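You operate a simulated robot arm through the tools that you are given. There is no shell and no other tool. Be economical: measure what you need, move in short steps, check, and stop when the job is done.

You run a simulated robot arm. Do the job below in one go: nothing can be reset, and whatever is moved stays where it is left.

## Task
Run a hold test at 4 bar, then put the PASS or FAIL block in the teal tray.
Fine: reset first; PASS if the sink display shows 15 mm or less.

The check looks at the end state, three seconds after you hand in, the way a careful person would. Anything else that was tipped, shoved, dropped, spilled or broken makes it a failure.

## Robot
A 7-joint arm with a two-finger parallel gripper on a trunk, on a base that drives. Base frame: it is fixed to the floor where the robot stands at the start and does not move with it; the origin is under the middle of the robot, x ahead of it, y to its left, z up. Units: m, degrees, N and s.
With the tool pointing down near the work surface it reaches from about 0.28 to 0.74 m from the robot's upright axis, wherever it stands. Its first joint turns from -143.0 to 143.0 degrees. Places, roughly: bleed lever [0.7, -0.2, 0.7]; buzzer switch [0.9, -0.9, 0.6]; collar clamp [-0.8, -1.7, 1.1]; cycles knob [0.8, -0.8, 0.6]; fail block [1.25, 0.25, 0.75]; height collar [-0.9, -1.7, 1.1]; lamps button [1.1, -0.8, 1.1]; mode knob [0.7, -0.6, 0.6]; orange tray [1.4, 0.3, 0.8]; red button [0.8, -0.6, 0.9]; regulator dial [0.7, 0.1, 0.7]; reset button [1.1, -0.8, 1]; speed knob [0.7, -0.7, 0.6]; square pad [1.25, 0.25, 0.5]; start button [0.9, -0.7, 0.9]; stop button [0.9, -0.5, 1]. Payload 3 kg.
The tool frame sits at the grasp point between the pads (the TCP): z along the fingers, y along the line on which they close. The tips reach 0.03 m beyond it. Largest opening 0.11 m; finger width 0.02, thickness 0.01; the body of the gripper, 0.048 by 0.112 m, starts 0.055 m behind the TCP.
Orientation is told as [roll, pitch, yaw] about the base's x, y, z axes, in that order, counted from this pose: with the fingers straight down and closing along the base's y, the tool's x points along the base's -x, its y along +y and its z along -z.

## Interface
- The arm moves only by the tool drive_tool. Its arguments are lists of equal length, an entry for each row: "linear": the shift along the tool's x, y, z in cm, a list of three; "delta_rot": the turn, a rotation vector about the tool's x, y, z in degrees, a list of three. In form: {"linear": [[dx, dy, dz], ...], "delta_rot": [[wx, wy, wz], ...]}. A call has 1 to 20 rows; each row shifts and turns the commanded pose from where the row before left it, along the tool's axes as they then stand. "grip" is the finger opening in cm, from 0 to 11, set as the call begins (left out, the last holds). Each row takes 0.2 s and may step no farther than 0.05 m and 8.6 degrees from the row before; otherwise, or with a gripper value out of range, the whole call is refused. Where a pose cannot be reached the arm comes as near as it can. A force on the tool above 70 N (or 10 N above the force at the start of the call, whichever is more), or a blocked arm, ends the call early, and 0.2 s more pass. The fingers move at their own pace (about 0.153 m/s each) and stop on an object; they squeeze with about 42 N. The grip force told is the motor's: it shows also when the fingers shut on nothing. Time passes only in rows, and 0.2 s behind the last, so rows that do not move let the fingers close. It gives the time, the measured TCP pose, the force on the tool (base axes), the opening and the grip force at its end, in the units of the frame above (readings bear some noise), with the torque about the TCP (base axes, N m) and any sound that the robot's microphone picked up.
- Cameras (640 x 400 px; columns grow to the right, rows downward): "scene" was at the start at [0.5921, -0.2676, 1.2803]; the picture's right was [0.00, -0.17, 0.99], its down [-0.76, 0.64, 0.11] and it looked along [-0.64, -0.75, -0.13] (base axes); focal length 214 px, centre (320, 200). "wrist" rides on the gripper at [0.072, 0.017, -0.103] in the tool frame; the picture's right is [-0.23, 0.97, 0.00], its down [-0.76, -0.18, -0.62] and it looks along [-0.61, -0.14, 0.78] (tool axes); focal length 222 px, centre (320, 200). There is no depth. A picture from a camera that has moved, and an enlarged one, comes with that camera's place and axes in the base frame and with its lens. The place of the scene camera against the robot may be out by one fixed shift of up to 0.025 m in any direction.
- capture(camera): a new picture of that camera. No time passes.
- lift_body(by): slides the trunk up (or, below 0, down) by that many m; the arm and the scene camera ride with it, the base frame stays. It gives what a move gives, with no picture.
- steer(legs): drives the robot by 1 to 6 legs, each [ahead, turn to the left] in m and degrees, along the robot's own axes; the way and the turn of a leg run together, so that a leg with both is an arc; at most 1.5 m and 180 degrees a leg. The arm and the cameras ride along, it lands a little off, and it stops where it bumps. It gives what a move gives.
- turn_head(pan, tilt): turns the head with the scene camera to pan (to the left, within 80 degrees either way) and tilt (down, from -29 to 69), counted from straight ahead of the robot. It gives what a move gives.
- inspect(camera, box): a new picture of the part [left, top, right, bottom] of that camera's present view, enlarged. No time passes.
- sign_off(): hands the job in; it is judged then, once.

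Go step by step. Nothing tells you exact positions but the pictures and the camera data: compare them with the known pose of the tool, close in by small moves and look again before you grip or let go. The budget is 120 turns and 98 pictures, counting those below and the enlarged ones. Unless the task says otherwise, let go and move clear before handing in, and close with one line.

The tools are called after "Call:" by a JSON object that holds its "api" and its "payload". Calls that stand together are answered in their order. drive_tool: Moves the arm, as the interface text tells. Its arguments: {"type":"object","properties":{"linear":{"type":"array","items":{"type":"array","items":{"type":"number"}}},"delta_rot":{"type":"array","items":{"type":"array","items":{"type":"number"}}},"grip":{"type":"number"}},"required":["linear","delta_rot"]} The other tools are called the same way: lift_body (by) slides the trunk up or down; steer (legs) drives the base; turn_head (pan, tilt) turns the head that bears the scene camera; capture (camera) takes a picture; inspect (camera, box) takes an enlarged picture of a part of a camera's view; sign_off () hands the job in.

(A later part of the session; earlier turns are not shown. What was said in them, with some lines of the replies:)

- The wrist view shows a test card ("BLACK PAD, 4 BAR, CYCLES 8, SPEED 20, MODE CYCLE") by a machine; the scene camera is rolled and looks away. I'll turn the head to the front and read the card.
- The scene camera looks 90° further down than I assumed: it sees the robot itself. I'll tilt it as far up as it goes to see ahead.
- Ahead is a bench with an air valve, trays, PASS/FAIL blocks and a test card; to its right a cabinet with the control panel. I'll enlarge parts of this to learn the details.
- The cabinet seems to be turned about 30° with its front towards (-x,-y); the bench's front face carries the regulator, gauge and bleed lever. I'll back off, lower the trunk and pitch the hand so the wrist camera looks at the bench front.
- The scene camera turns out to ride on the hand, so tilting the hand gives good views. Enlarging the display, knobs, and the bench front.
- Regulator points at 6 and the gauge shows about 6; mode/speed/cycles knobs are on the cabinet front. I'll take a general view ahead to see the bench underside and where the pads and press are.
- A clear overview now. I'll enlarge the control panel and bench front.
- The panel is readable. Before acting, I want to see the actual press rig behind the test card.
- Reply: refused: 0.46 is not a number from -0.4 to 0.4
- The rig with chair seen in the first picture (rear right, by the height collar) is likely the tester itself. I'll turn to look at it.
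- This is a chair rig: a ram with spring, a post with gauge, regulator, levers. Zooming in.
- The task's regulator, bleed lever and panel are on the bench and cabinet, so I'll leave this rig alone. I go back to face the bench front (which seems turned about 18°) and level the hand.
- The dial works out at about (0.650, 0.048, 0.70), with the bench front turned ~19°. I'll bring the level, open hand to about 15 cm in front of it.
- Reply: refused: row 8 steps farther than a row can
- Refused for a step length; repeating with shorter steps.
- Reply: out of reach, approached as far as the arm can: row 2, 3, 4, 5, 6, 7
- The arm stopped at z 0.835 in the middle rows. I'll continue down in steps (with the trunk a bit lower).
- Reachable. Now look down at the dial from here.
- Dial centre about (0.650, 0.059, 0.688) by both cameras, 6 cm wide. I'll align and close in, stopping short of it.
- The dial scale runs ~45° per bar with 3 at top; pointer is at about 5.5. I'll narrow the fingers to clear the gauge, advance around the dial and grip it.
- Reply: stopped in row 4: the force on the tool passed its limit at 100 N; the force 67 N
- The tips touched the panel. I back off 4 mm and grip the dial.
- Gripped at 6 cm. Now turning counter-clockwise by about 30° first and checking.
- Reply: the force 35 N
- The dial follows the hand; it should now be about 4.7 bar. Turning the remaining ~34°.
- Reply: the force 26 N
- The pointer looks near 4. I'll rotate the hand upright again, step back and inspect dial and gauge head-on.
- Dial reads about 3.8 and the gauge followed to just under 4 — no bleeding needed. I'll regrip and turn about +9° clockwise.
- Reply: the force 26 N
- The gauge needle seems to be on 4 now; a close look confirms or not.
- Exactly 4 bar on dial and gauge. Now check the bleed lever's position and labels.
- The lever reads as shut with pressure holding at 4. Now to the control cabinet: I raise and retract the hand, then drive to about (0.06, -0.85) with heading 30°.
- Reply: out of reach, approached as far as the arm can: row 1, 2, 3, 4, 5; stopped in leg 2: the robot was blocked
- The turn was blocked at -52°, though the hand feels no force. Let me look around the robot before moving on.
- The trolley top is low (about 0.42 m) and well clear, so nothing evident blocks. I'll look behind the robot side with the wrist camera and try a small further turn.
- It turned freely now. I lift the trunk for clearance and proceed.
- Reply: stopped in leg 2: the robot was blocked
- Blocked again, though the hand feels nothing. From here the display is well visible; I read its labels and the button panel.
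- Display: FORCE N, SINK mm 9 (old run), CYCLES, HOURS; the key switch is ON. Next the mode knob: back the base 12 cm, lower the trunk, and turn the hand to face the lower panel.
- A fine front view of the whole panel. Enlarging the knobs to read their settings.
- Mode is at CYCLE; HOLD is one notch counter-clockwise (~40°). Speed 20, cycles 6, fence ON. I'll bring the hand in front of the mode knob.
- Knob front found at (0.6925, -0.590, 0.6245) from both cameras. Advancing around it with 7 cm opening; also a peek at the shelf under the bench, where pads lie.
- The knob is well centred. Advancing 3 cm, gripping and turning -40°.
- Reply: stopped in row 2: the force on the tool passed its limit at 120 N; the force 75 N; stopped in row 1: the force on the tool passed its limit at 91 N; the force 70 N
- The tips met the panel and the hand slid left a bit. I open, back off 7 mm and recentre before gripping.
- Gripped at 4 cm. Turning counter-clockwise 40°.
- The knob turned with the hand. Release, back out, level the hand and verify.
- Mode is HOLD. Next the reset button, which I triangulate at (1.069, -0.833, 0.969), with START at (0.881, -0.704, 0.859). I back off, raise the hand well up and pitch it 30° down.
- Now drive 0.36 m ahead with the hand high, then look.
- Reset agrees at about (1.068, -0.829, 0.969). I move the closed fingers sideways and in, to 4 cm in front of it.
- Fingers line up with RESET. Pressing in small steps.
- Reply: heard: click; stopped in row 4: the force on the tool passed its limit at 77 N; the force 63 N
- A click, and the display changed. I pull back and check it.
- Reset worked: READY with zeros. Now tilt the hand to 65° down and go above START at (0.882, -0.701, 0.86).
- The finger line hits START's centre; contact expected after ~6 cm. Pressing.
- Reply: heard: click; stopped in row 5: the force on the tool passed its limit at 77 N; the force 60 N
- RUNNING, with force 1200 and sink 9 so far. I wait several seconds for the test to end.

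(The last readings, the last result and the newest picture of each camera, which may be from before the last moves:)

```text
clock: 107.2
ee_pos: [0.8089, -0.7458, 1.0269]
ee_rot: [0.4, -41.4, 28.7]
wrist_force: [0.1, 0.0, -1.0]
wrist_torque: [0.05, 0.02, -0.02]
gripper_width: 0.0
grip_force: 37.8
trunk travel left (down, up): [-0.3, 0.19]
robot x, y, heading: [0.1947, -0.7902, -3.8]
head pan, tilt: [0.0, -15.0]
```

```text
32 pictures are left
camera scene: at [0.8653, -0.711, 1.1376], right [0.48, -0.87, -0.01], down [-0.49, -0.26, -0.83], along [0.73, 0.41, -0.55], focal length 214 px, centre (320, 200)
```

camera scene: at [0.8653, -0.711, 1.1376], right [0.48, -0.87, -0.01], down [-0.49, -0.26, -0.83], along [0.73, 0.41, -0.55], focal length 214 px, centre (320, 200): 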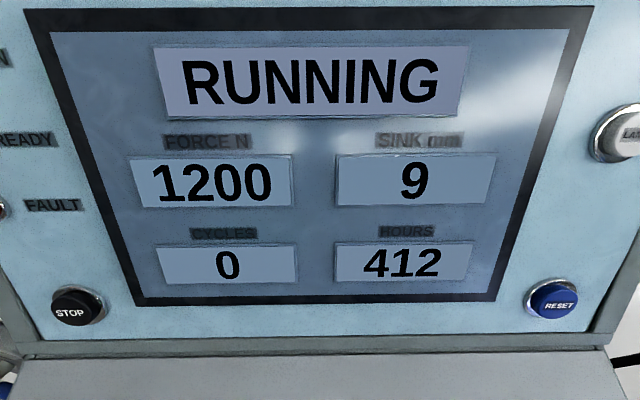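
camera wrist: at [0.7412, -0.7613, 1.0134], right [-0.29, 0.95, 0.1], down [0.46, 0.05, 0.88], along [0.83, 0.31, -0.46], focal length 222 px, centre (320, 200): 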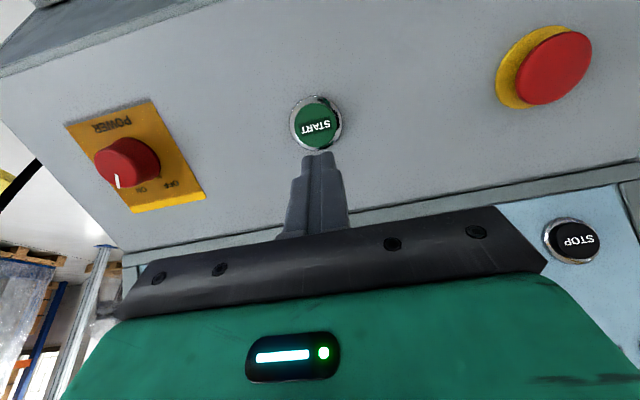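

Still running with sink at 9. Waiting longer.

Call:
{"api": "drive_tool", "payload": {"linear": [[0, 0, 0], [0, 0, 0], [0, 0, 0], [0, 0, 0], [0, 0, 0], [0, 0, 0], [0, 0, 0], [0, 0, 0], [0, 0, 0], [0, 0, 0], [0, 0, 0], [0, 0, 0], [0, 0, 0], [0, 0, 0], [0, 0, 0], [0, 0, 0], [0, 0, 0], [0, 0, 0], [0, 0, 0], [0, 0, 0]], "delta_rot": [[0, 0, 0], [0, 0, 0], [0, 0, 0], [0, 0, 0], [0, 0, 0], [0, 0, 0], [0, 0, 0], [0, 0, 0], [0, 0, 0], [0, 0, 0], [0, 0, 0], [0, 0, 0], [0, 0, 0], [0, 0, 0], [0, 0, 0], [0, 0, 0], [0, 0, 0], [0, 0, 0], [0, 0, 0], [0, 0, 0]]}}

Call:
{"api": "drive_tool", "payload": {"linear": [[0, 0, 0], [0, 0, 0], [0, 0, 0], [0, 0, 0], [0, 0, 0], [0, 0, 0], [0, 0, 0], [0, 0, 0], [0, 0, 0], [0, 0, 0], [0, 0, 0], [0, 0, 0], [0, 0, 0], [0, 0, 0], [0, 0, 0], [0, 0, 0], [0, 0, 0], [0, 0, 0], [0, 0, 0], [0, 0, 0]], "delta_rot": [[0, 0, 0], [0, 0, 0], [0, 0, 0], [0, 0, 0], [0, 0, 0], [0, 0, 0], [0, 0, 0], [0, 0, 0], [0, 0, 0], [0, 0, 0], [0, 0, 0], [0, 0, 0], [0, 0, 0], [0, 0, 0], [0, 0, 0], [0, 0, 0], [0, 0, 0], [0, 0, 0], [0, 0, 0], [0, 0, 0]]}}

Call:
{"api": "drive_tool", "payload": {"linear": [[0, 0, 0], [0, 0, 0], [0, 0, 0], [0, 0, 0], [0, 0, 0], [0, 0, 0], [0, 0, 0], [0, 0, 0], [0, 0, 0], [0, 0, 0], [0, 0, 0], [0, 0, 0], [0, 0, 0], [0, 0, 0], [0, 0, 0], [0, 0, 0], [0, 0, 0], [0, 0, 0], [0, 0, 0], [0, 0, 0]], "delta_rot": [[0, 0, 0], [0, 0, 0], [0, 0, 0], [0, 0, 0], [0, 0, 0], [0, 0, 0], [0, 0, 0], [0, 0, 0], [0, 0, 0], [0, 0, 0], [0, 0, 0], [0, 0, 0], [0, 0, 0], [0, 0, 0], [0, 0, 0], [0, 0, 0], [0, 0, 0], [0, 0, 0], [0, 0, 0], [0, 0, 0]]}}

Call:
{"api": "capture", "payload": {"camera": "scene"}}

```text
clock: 111.4
ee_pos: [0.8088, -0.7444, 1.0274]
ee_rot: [0.4, -41.5, 28.6]
wrist_force: [0.5, -0.8, 0.7]
wrist_torque: [0.02, -0.02, -0.01]
gripper_width: 0.0
grip_force: 37.8
trunk travel left (down, up): [-0.3, 0.19]
robot x, y, heading: [0.1947, -0.7937, -3.5]
head pan, tilt: [0.0, -15.0]
```

```text
clock: 115.6
ee_pos: [0.8081, -0.7467, 1.0282]
ee_rot: [0.4, -41.5, 28.7]
wrist_force: [-0.2, 0.5, 0.7]
wrist_torque: [0.0, 0.0, -0.01]
gripper_width: 0.0001
grip_force: 37.8
trunk travel left (down, up): [-0.3, 0.19]
robot x, y, heading: [0.1961, -0.7917, -3.7]
head pan, tilt: [0.0, -15.0]
```

```text
clock: 119.8
ee_pos: [0.8092, -0.7458, 1.0276]
ee_rot: [0.3, -41.4, 28.7]
wrist_force: [-0.2, 0.3, -0.5]
wrist_torque: [-0.01, 0.02, 0.01]
gripper_width: 0.0
grip_force: 37.7
trunk travel left (down, up): [-0.3, 0.19]
robot x, y, heading: [0.1946, -0.7896, -3.6]
head pan, tilt: [0.0, -15.0]
```

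```text
31 pictures are left
camera scene: at [0.8653, -0.711, 1.1377], right [0.48, -0.87, -0.01], down [-0.49, -0.26, -0.83], along [0.73, 0.41, -0.55], focal length 214 px, centre (320, 200)
```

scene: 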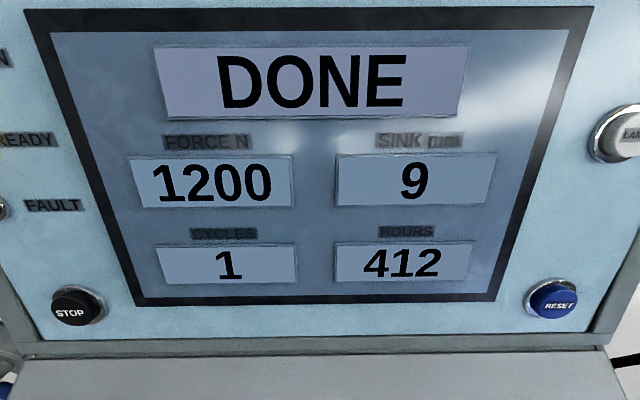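

Test DONE: sink 9 mm, so it is a PASS. The PASS block is at roughly (1.2, 0.23) near the bench's left edge, so I'll work from that side. First back off and fold the hand to straight down.

Call:
{"api": "steer", "payload": {"legs": [[-0.45, 0]]}}

Call:
{"api": "drive_tool", "payload": {"linear": [[-2, 0, -2], [-2, 0, -2], [-2, 0, -2], [-2, 0, -2], [0, 0, -3], [0, 0, 0], [0, 0, 0], [0, 0, 0], [0, 0, 0]], "delta_rot": [[0, 8.3, 0], [0, 8.3, 0], [0, 8.3, 0], [0, 8.3, 0], [0, 8.2, 0], [0, 0, 8], [0, 0, 8], [0, 0, 8], [0, 0, 8]]}}

Call:
{"api": "steer", "payload": {"legs": [[-0.1, 0], [0, 50], [0, 44]]}}

```text
clock: 122.5
ee_pos: [0.3666, -0.7168, 1.0283]
ee_rot: [0.5, -41.5, 28.7]
wrist_force: [-0.1, -0.3, -0.8]
wrist_torque: [0.01, 0.01, -0.02]
gripper_width: 0.0
grip_force: 38.3
trunk travel left (down, up): [-0.3, 0.19]
robot x, y, heading: [-0.2502, -0.7612, -3.7]
head pan, tilt: [0.0, -15.0]
```

```text
clock: 124.5
ee_pos: [0.3898, -0.7052, 1.1652]
ee_rot: [0.2, 0.2, -3.2]
wrist_force: [0.8, -0.6, 0.2]
wrist_torque: [0.0, 0.02, -0.04]
gripper_width: 0.0001
grip_force: 37.7
trunk travel left (down, up): [-0.3, 0.19]
robot x, y, heading: [-0.2465, -0.7602, -3.7]
head pan, tilt: [0.0, -15.0]
```

```text
clock: 125.9
ee_pos: [0.3106, -0.6878, 1.166]
ee_rot: [0.3, 0.1, -2.3]
wrist_force: [1.2, -0.3, 0.7]
wrist_torque: [0.03, 0.01, -0.03]
gripper_width: 0.0001
grip_force: 37.7
trunk travel left (down, up): [-0.3, 0.19]
robot x, y, heading: [-0.3243, -0.7458, -0.7]
head pan, tilt: [0.0, -15.0]
stopped in leg 2: the robot was blocked; the commanded pose is now the measured one
```

The chair rig's platform corner, near (-0.57, -0.9), is probably what blocks here. I move ahead a bit and then turn.

Call:
{"api": "steer", "payload": {"legs": [[0.17, 0], [0, 45], [0, 45]]}}

```text
clock: 131.6
ee_pos: [-0.2276, -0.1142, 1.1674]
ee_rot: [0.3, 0.2, 89.3]
wrist_force: [-0.3, -1.3, -0.3]
wrist_torque: [0.09, 0.04, -0.01]
gripper_width: 0.0002
grip_force: 37.5
trunk travel left (down, up): [-0.3, 0.19]
robot x, y, heading: [-0.0795, -0.7451, 89.2]
head pan, tilt: [0.0, -15.0]
```

Clear now. Drive north, then turn right to run along the bench's left side.

Call:
{"api": "steer", "payload": {"legs": [[1.47, 0], [0, -45], [0, -40]]}}

Call:
{"api": "turn_head", "payload": {"pan": 0, "tilt": -29}}

Call:
{"api": "capture", "payload": {"camera": "scene"}}

```text
clock: 142.9
ee_pos: [0.5494, 0.9425, 1.1672]
ee_rot: [0.3, 0.2, 6.0]
wrist_force: [0.3, -1.9, -0.5]
wrist_torque: [0.11, 0.03, -0.05]
gripper_width: 0.0
grip_force: 37.4
trunk travel left (down, up): [-0.3, 0.19]
robot x, y, heading: [-0.0688, 0.7945, 6.3]
head pan, tilt: [0.0, -15.0]
```

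```text
clock: 143.7
ee_pos: [0.5479, 0.9456, 1.1665]
ee_rot: [0.3, 0.2, 6.1]
wrist_force: [-0.9, 0.1, -0.4]
wrist_torque: [-0.06, 0.03, -0.01]
gripper_width: 0.0
grip_force: 37.5
trunk travel left (down, up): [-0.3, 0.19]
robot x, y, heading: [-0.0686, 0.7919, 5.6]
head pan, tilt: [0.0, -28.6]
```

```text
30 pictures are left
camera scene: at [0.6956, 0.9636, 1.2151], right [0.11, -0.99, 0.0], down [-0.87, -0.09, -0.48], along [0.47, 0.05, -0.88], focal length 214 px, centre (320, 200)
```

scene: 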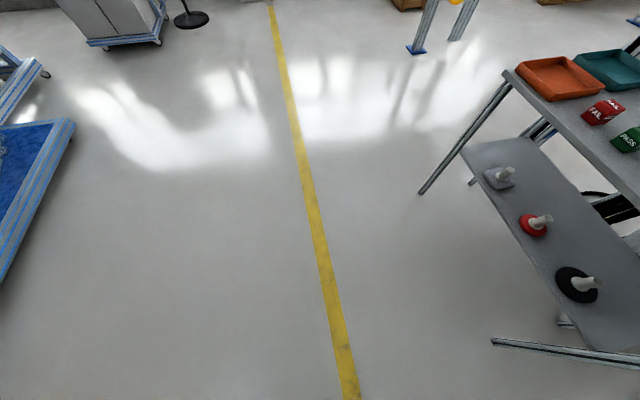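

PASS block triangulates to about (1.186, 0.233, 0.80). Driving alongside to about (1.12, 0.70) and turning to face the bench.

Call:
{"api": "steer", "payload": {"legs": [[0, -10], [1.17, 0], [0, -34], [0, -34]]}}

Call:
{"api": "capture", "payload": {"camera": "scene"}}

```text
clock: 153.7
ee_pos: [1.3922, 0.1634, 1.1665]
ee_rot: [0.3, 0.3, -70.5]
wrist_force: [-0.7, -0.6, -0.2]
wrist_torque: [0.04, 0.01, -0.02]
gripper_width: 0.0002
grip_force: 37.4
trunk travel left (down, up): [-0.3, 0.19]
robot x, y, heading: [1.1545, 0.7518, -69.7]
head pan, tilt: [0.0, -28.6]
```

```text
29 pictures are left
camera scene: at [1.4396, 0.0251, 1.2144], right [-0.94, -0.33, -0.01], down [-0.29, 0.83, -0.48], along [0.16, -0.45, -0.88], focal length 214 px, centre (320, 200)
```

scene: 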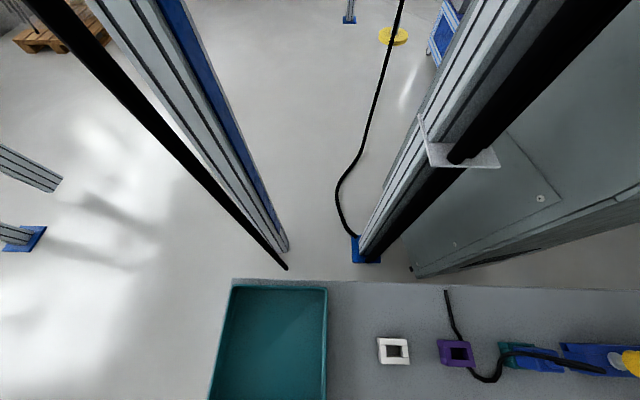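

The teal tray centre is about (1.51, 0.08). I move the base 8 cm closer, bring the hand over the PASS block and turn it so the fingers close across the bench.

Call:
{"api": "steer", "payload": {"legs": [[0.08, 0]]}}

Call:
{"api": "drive_tool", "payload": {"linear": [[3.07, -2.46, 0], [3.07, -2.46, 0], [3.07, -2.46, 0], [3.07, -2.46, 0], [3.07, -2.46, 0], [3.07, -2.46, 0], [3.07, -2.46, 0], [0, 0, 0], [0, 0, 0], [0, 0, 0], [0, 0, 0], [0, 0, 0], [0, 0, 0], [0, 0, 0], [0, 0, 0], [0, 0, 0], [0, 0, 0], [0, 0, 0]], "delta_rot": [[0, 0, 0], [0, 0, 0], [0, 0, 0], [0, 0, 0], [0, 0, 0], [0, 0, 0], [0, 0, 0], [0, 0, -8], [0, 0, -8], [0, 0, -8], [0, 0, -8], [0, 0, -8], [0, 0, -8], [0, 0, -8], [0, 0, -8], [0, 0, -8], [0, 0, -8], [0, 0, -8]], "grip": 9}}

Call:
{"api": "turn_head", "payload": {"pan": 0, "tilt": 10}}

Call:
{"api": "capture", "payload": {"camera": "scene"}}

Call:
{"api": "capture", "payload": {"camera": "wrist"}}

```text
clock: 154.7
ee_pos: [1.42, 0.0883, 1.1679]
ee_rot: [0.3, 0.1, -70.5]
wrist_force: [-0.5, 0.4, -0.7]
wrist_torque: [-0.01, -0.03, 0.01]
gripper_width: 0.0
grip_force: 37.9
trunk travel left (down, up): [-0.3, 0.19]
robot x, y, heading: [1.1835, 0.6718, -69.5]
head pan, tilt: [0.0, -28.6]
```

```text
clock: 158.5
ee_pos: [1.1871, 0.2336, 1.1675]
ee_rot: [0.1, -0.3, 17.6]
wrist_force: [0.0, 0.3, -0.7]
wrist_torque: [0.0, -0.03, 0.0]
gripper_width: 0.09
grip_force: 0.0
trunk travel left (down, up): [-0.3, 0.19]
robot x, y, heading: [1.1818, 0.6729, -69.3]
head pan, tilt: [0.0, -28.6]
```

```text
clock: 159.6
ee_pos: [1.1872, 0.234, 1.168]
ee_rot: [0.2, -0.3, 17.2]
wrist_force: [-0.4, -0.6, -0.4]
wrist_torque: [-0.01, 0.03, -0.02]
gripper_width: 0.0899
grip_force: 0.1
trunk travel left (down, up): [-0.3, 0.19]
robot x, y, heading: [1.183, 0.6729, -69.6]
head pan, tilt: [0.0, 10.0]
```

```text
28 pictures are left
camera scene: at [1.2742, 0.2646, 1.1904], right [0.3, -0.95, 0.0], down [-0.94, -0.3, 0.17], along [-0.16, -0.05, -0.99], focal length 214 px, centre (320, 200)
```

scene: 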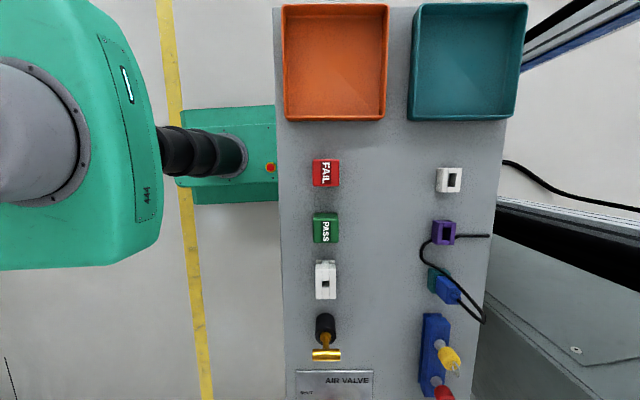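

```text
27 pictures are left
camera wrist: at [1.1121, 0.2272, 1.2706], right [-0.07, 1.0, 0.0], down [0.78, 0.06, 0.63], along [0.62, 0.05, -0.78], focal length 222 px, centre (320, 200)
```

wrist: 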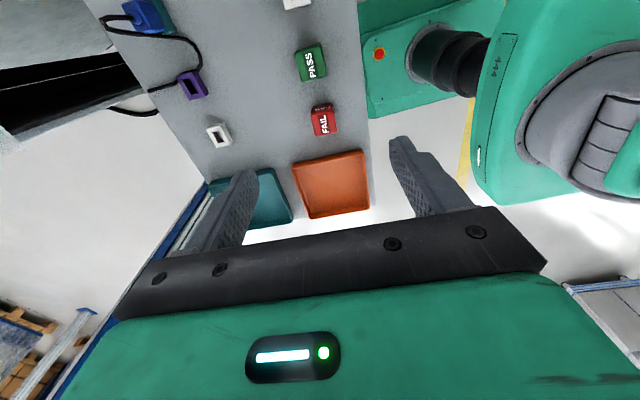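

The bench layout is clear and the hand is squared to it; both cameras put the PASS block centre at (1.172, 0.219, ~0.77). Descending to z≈0.9 and rechecking.

Call:
{"api": "drive_tool", "payload": {"linear": [[1, -0.5, 4.4], [0.9, -0.5, 4.4], [0, 0, 4.5], [0, 0, 4.5], [0, 0, 4.5], [0, 0, 4.5]], "delta_rot": [[0, 0, 0], [0, 0, 0], [0, 0, 0], [0, 0, 0], [0, 0, 0], [0, 0, 0]]}}

Call:
{"api": "turn_head", "payload": {"pan": 0, "tilt": 30}}

Call:
{"api": "capture", "payload": {"camera": "scene"}}

Call:
{"api": "capture", "payload": {"camera": "wrist"}}

```text
clock: 161.0
ee_pos: [1.1702, 0.2231, 0.9006]
ee_rot: [0.2, -0.2, 17.3]
wrist_force: [0.4, 0.6, 0.7]
wrist_torque: [-0.01, -0.01, -0.01]
gripper_width: 0.09
grip_force: 0.1
trunk travel left (down, up): [-0.3, 0.19]
robot x, y, heading: [1.1828, 0.6715, -69.8]
head pan, tilt: [0.0, 10.0]
```

```text
clock: 161.8
ee_pos: [1.1718, 0.2237, 0.9003]
ee_rot: [0.1, -0.2, 17.5]
wrist_force: [0.2, 0.1, 0.0]
wrist_torque: [-0.03, -0.02, -0.01]
gripper_width: 0.0899
grip_force: 0.1
trunk travel left (down, up): [-0.3, 0.19]
robot x, y, heading: [1.1807, 0.668, -69.4]
head pan, tilt: [0.0, 30.0]
```

```text
26 pictures are left
camera scene: at [1.228, 0.2438, 0.9256], right [0.3, -0.95, 0.0], down [-0.83, -0.26, 0.49], along [-0.47, -0.15, -0.87], focal length 214 px, centre (320, 200)
```

scene: 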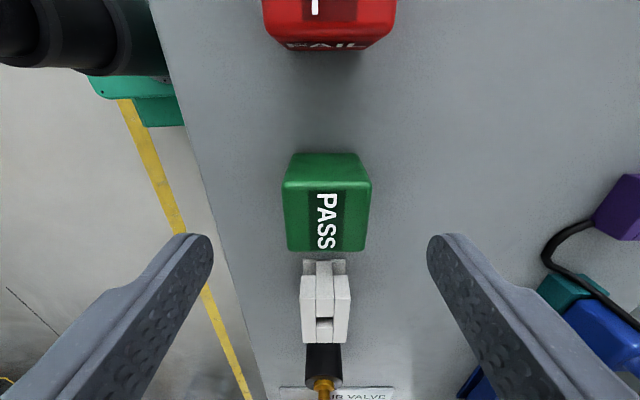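

```text
25 pictures are left
camera wrist: at [1.0967, 0.216, 1.0035], right [-0.08, 1.0, 0.0], down [0.78, 0.06, 0.63], along [0.62, 0.05, -0.78], focal length 222 px, centre (320, 200)
```

wrist: 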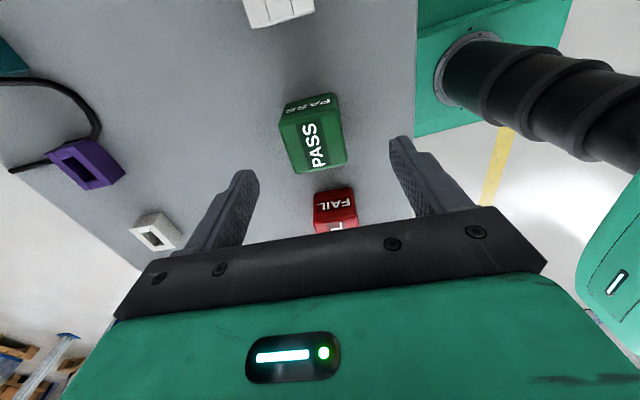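

PASS block top centre at about (1.178, 0.220, 0.816), a 5 cm cube. Descending around it.

Call:
{"api": "turn_head", "payload": {"pan": 0, "tilt": 42}}

Call:
{"api": "drive_tool", "payload": {"linear": [[-0.5, -0.4, 2], [0, 0, 2], [0, 0, 1.5]], "delta_rot": [[0, 0, 0], [0, 0, 0], [0, 0, 0]]}}

Call:
{"api": "capture", "payload": {"camera": "scene"}}

```text
clock: 162.6
ee_pos: [1.1714, 0.223, 0.8997]
ee_rot: [0.2, -0.4, 17.5]
wrist_force: [0.3, 0.1, 0.1]
wrist_torque: [-0.01, -0.02, 0.04]
gripper_width: 0.0901
grip_force: 0.1
trunk travel left (down, up): [-0.3, 0.19]
robot x, y, heading: [1.18, 0.6725, -69.4]
head pan, tilt: [0.0, 42.0]
```

```text
clock: 163.4
ee_pos: [1.1786, 0.2188, 0.8432]
ee_rot: [0.4, -0.2, 17.6]
wrist_force: [0.5, 0.7, 0.0]
wrist_torque: [0.03, -0.04, 0.0]
gripper_width: 0.0899
grip_force: 0.1
trunk travel left (down, up): [-0.3, 0.19]
robot x, y, heading: [1.1875, 0.6751, -69.5]
head pan, tilt: [0.0, 42.0]
```

```text
24 pictures are left
camera scene: at [1.2174, 0.2344, 0.8763], right [0.3, -0.95, 0.0], down [-0.71, -0.23, 0.67], along [-0.64, -0.2, -0.75], focal length 214 px, centre (320, 200)
```

scene: 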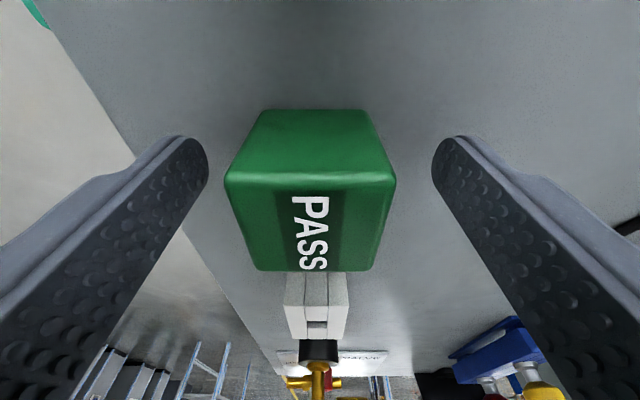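

Laterally centred; I check the fore-aft alignment with the wrist camera.

Call:
{"api": "capture", "payload": {"camera": "wrist"}}

```text
23 pictures are left
camera wrist: at [1.1038, 0.2121, 0.9474], right [-0.08, 1.0, 0.01], down [0.78, 0.06, 0.63], along [0.62, 0.05, -0.78], focal length 222 px, centre (320, 200)
```

wrist: 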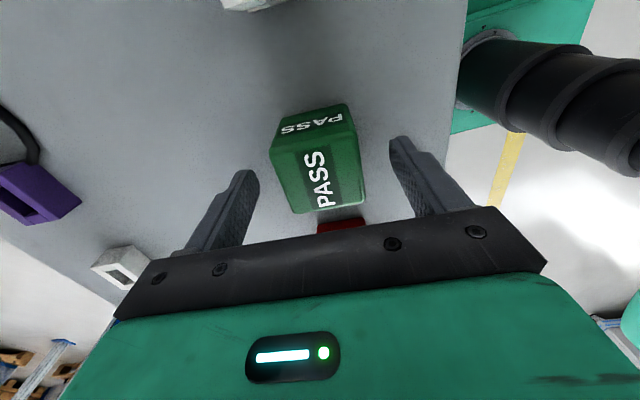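

Within 5 mm. Adjust, descend 4 cm and close.

Call:
{"api": "drive_tool", "payload": {"linear": [[-0.4, -0.1, 1.5], [0, 0, 1.3], [0, 0, 1.2]], "delta_rot": [[0, 0, 0], [0, 0, 0], [0, 0, 0]]}}

Call:
{"api": "drive_tool", "payload": {"linear": [[0, 0, 0], [0, 0, 0], [0, 0, 0]], "delta_rot": [[0, 0, 0], [0, 0, 0], [0, 0, 0]], "grip": 3}}

```text
clock: 163.9
ee_pos: [1.1836, 0.2171, 0.8304]
ee_rot: [-0.4, -0.1, 17.3]
wrist_force: [11.8, 7.4, 47.2]
wrist_torque: [2.47, 0.59, -0.73]
gripper_width: 0.0921
grip_force: 1.9
trunk travel left (down, up): [-0.3, 0.19]
robot x, y, heading: [1.1835, 0.6762, -69.6]
head pan, tilt: [0.0, 42.0]
stopped in row 2: the force on the tool passed its limit at 109 N (the readings are from after the stop); the commanded pose is now the measured one
```

```text
clock: 164.3
ee_pos: [1.1813, 0.2222, 0.8294]
ee_rot: [0.1, -0.2, 17.4]
wrist_force: [-3.4, 17.7, 22.8]
wrist_torque: [-0.09, 0.06, -0.14]
gripper_width: 0.044
grip_force: 13.8
trunk travel left (down, up): [-0.3, 0.19]
robot x, y, heading: [1.1833, 0.6746, -69.6]
head pan, tilt: [0.0, 42.0]
stopped in row 1: the force on the tool passed its limit at 74 N (the readings are from after the stop); the commanded pose is now the measured one
```

The tips touched the bench top at z≈0.80 (higher than I thought), and the fingers closed to 4.4 cm. Checking by picture.

Call:
{"api": "drive_tool", "payload": {"linear": [[0, 0, -0.3], [0, 0, 0]], "delta_rot": [[0, 0, 0], [0, 0, 0]]}}

Call:
{"api": "capture", "payload": {"camera": "scene"}}

Call:
{"api": "capture", "payload": {"camera": "wrist"}}

```text
clock: 164.9
ee_pos: [1.1829, 0.2174, 0.8321]
ee_rot: [0.2, -0.2, 17.5]
wrist_force: [0.0, 0.3, 0.4]
wrist_torque: [0.01, -0.03, 0.02]
gripper_width: 0.0445
grip_force: 41.7
trunk travel left (down, up): [-0.3, 0.19]
robot x, y, heading: [1.182, 0.673, -69.4]
head pan, tilt: [0.0, 42.0]
```

```text
22 pictures are left
camera scene: at [1.2217, 0.2332, 0.8631], right [0.3, -0.95, 0.0], down [-0.71, -0.22, 0.67], along [-0.64, -0.2, -0.74], focal length 214 px, centre (320, 200)
```

scene: 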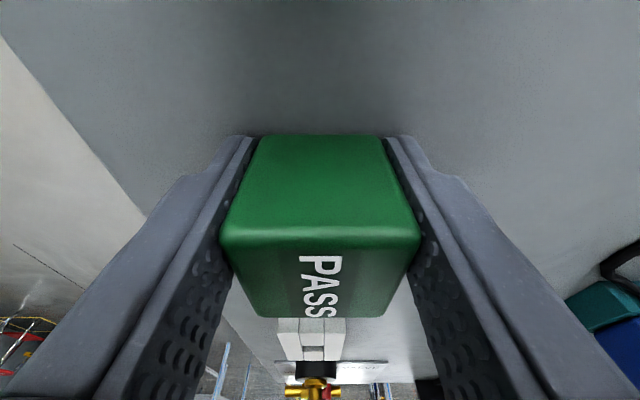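

```text
21 pictures are left
camera wrist: at [1.1082, 0.2112, 0.9346], right [-0.07, 1.0, 0.0], down [0.78, 0.06, 0.62], along [0.62, 0.05, -0.78], focal length 222 px, centre (320, 200)
```

wrist: 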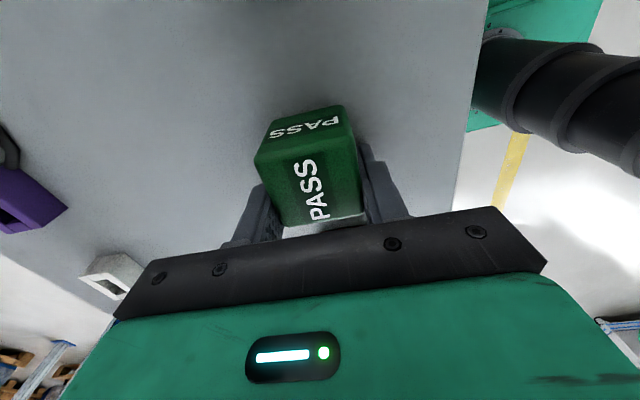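

PASS is gripped well. Lift 16 cm and carry it over the teal tray centre at about (1.505, 0.086).

Call:
{"api": "drive_tool", "payload": {"linear": [[0, 0, -4], [0, 0, -4], [0, 0, -4], [0, 0, -4], [-2.98, -2.47, 0], [-2.98, -2.47, 0], [-2.98, -2.47, 0], [-2.98, -2.47, 0], [-2.98, -2.47, 0], [-2.98, -2.47, 0], [-2.98, -2.47, 0], [-2.98, -2.47, 0], [-2.98, -2.47, 0]], "delta_rot": [[0, 0, 0], [0, 0, 0], [0, 0, 0], [0, 0, 0], [0, 0, 0], [0, 0, 0], [0, 0, 0], [0, 0, 0], [0, 0, 0], [0, 0, 0], [0, 0, 0], [0, 0, 0], [0, 0, 0]]}}

Call:
{"api": "turn_head", "payload": {"pan": 0, "tilt": 15}}

Call:
{"api": "capture", "payload": {"camera": "scene"}}

Call:
{"api": "capture", "payload": {"camera": "wrist"}}

```text
clock: 167.7
ee_pos: [1.5038, 0.086, 0.9889]
ee_rot: [0.2, -0.1, 17.4]
wrist_force: [-0.5, -0.5, -1.2]
wrist_torque: [0.05, -0.07, -0.01]
gripper_width: 0.0444
grip_force: 41.5
trunk travel left (down, up): [-0.3, 0.19]
robot x, y, heading: [1.1839, 0.6737, -69.2]
head pan, tilt: [0.0, 42.0]
```

```text
clock: 168.6
ee_pos: [1.5036, 0.0856, 0.9908]
ee_rot: [0.1, -0.1, 17.3]
wrist_force: [0.4, 0.3, -0.5]
wrist_torque: [-0.01, 0.0, -0.01]
gripper_width: 0.0441
grip_force: 41.9
trunk travel left (down, up): [-0.3, 0.19]
robot x, y, heading: [1.1806, 0.6742, -69.7]
head pan, tilt: [0.0, 15.0]
```

```text
20 pictures are left
camera scene: at [1.5834, 0.114, 1.0127], right [0.3, -0.95, 0.0], down [-0.92, -0.29, 0.26], along [-0.25, -0.08, -0.97], focal length 214 px, centre (320, 200)
```

scene: 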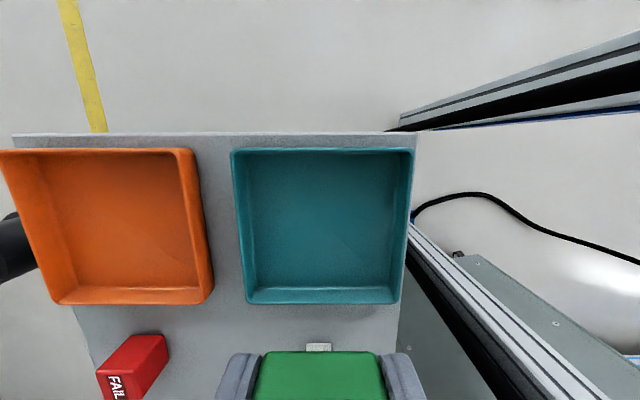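

```text
19 pictures are left
camera wrist: at [1.4295, 0.0793, 1.094], right [-0.07, 1.0, 0.0], down [0.78, 0.06, 0.62], along [0.62, 0.05, -0.78], focal length 222 px, centre (320, 200)
```

wrist: 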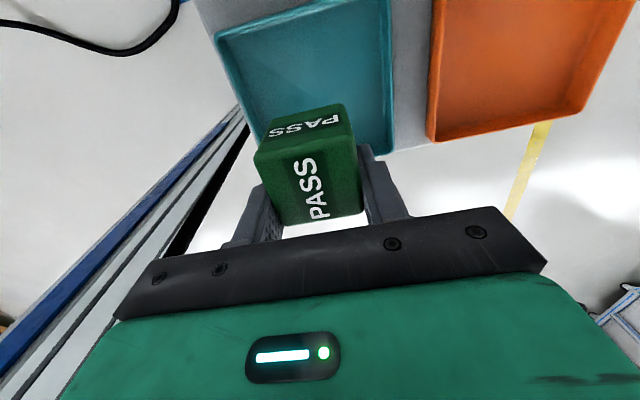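

The hand is over the teal tray; I shift 1 cm forward and descend gently.

Call:
{"api": "drive_tool", "payload": {"linear": [[-1, 0, 2], [0, 0, 3], [0, 0, 3], [0, 0, 3], [0, 0, 1.5], [0, 0, 1]], "delta_rot": [[0, 0, 0], [0, 0, 0], [0, 0, 0], [0, 0, 0], [0, 0, 0], [0, 0, 0]]}}

Call:
{"api": "capture", "payload": {"camera": "scene"}}

Call:
{"api": "capture", "payload": {"camera": "wrist"}}

```text
clock: 170.0
ee_pos: [1.5142, 0.0884, 0.8559]
ee_rot: [0.2, -0.1, 17.4]
wrist_force: [-0.4, -0.7, -0.6]
wrist_torque: [0.0, -0.01, 0.01]
gripper_width: 0.0442
grip_force: 42.2
trunk travel left (down, up): [-0.3, 0.19]
robot x, y, heading: [1.1832, 0.6722, -69.6]
head pan, tilt: [0.0, 15.0]
```

```text
18 pictures are left
camera scene: at [1.5935, 0.1173, 0.8782], right [0.3, -0.95, 0.0], down [-0.92, -0.29, 0.26], along [-0.25, -0.08, -0.97], focal length 214 px, centre (320, 200)
```

scene: 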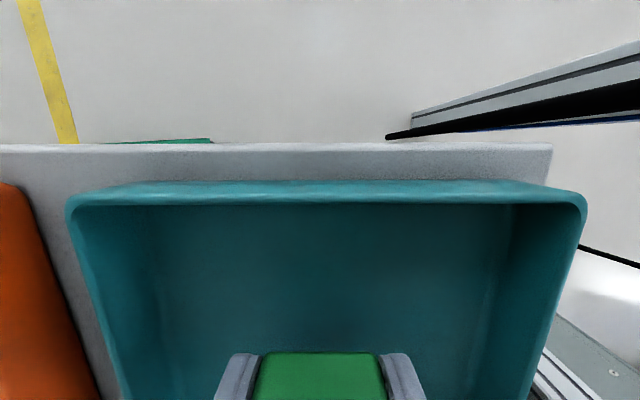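

```text
17 pictures are left
camera wrist: at [1.4394, 0.0827, 0.9594], right [-0.07, 1.0, 0.0], down [0.78, 0.06, 0.62], along [0.62, 0.05, -0.78], focal length 222 px, centre (320, 200)
```

wrist: 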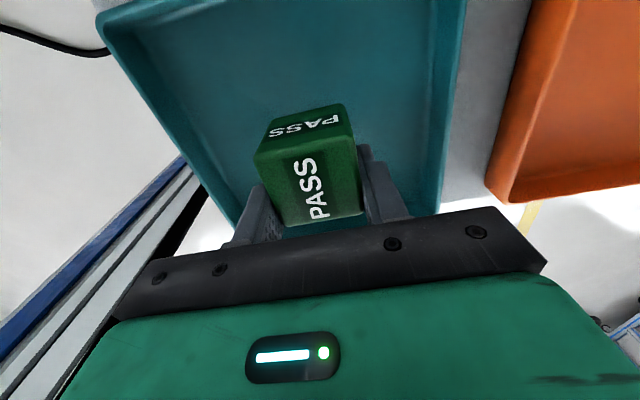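

The block is inside the tray, clear of all walls. Lowering in small steps to touch, then releasing.

Call:
{"api": "drive_tool", "payload": {"linear": [[0, 0, 0.6], [0, 0, 0.5], [0, 0, 0.3], [0, 0, 0.3]], "delta_rot": [[0, 0, 0], [0, 0, 0], [0, 0, 0], [0, 0, 0]]}}

```text
clock: 171.0
ee_pos: [1.5135, 0.0896, 0.8391]
ee_rot: [0.2, -0.1, 17.4]
wrist_force: [-0.2, -0.6, -0.9]
wrist_torque: [0.02, -0.02, 0.0]
gripper_width: 0.0441
grip_force: 41.9
trunk travel left (down, up): [-0.3, 0.19]
robot x, y, heading: [1.1813, 0.6686, -69.5]
head pan, tilt: [0.0, 15.0]
```

Call:
{"api": "drive_tool", "payload": {"linear": [[0, 0, 0.3], [0, 0, 0.3]], "delta_rot": [[0, 0, 0], [0, 0, 0]]}}

```text
clock: 171.6
ee_pos: [1.515, 0.0878, 0.8345]
ee_rot: [0.1, -0.1, 17.3]
wrist_force: [-2.7, 1.4, 7.9]
wrist_torque: [-0.16, 0.08, -0.03]
gripper_width: 0.0444
grip_force: 41.5
trunk travel left (down, up): [-0.3, 0.19]
robot x, y, heading: [1.18, 0.6714, -69.5]
head pan, tilt: [0.0, 15.0]
```

It has touched the tray floor (about 8 N). Opening a little and rising straight up.

Call:
{"api": "drive_tool", "payload": {"linear": [[0, 0, 0], [0, 0, 0], [0, 0, -2], [0, 0, -4], [0, 0, -4], [0, 0, -4], [0, 0, -4], [0, 0, -4]], "delta_rot": [[0, 0, 0], [0, 0, 0], [0, 0, 0], [0, 0, 0], [0, 0, 0], [0, 0, 0], [0, 0, 0], [0, 0, 0]], "grip": 7}}

Call:
{"api": "capture", "payload": {"camera": "wrist"}}

```text
clock: 173.4
ee_pos: [1.5153, 0.0889, 1.0543]
ee_rot: [0.2, -0.2, 17.5]
wrist_force: [1.2, 0.2, -0.3]
wrist_torque: [0.01, 0.02, -0.04]
gripper_width: 0.07
grip_force: 0.0
trunk travel left (down, up): [-0.3, 0.19]
robot x, y, heading: [1.1829, 0.6723, -69.3]
head pan, tilt: [0.0, 15.0]
```

```text
16 pictures are left
camera wrist: at [1.4409, 0.0819, 1.157], right [-0.07, 1.0, 0.0], down [0.78, 0.06, 0.62], along [0.62, 0.05, -0.78], focal length 222 px, centre (320, 200)
```

wrist: 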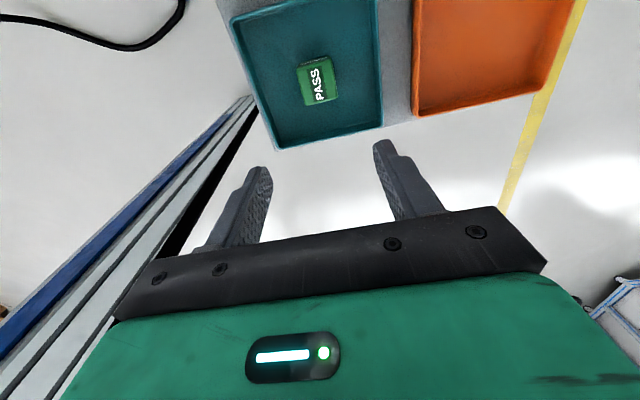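

The PASS block lies flat in the teal tray, the hand is clear above it, and the display showed DONE with a sink of 9 mm in HOLD mode at 4 bar. Handing in.

Call:
{"api": "sign_off", "payload": {}}

```text
The job is handed in.
```

The hold test ran at 4 bar after a reset and showed a sink of 9 mm (limit 15 mm), so the PASS block is in the teal tray.
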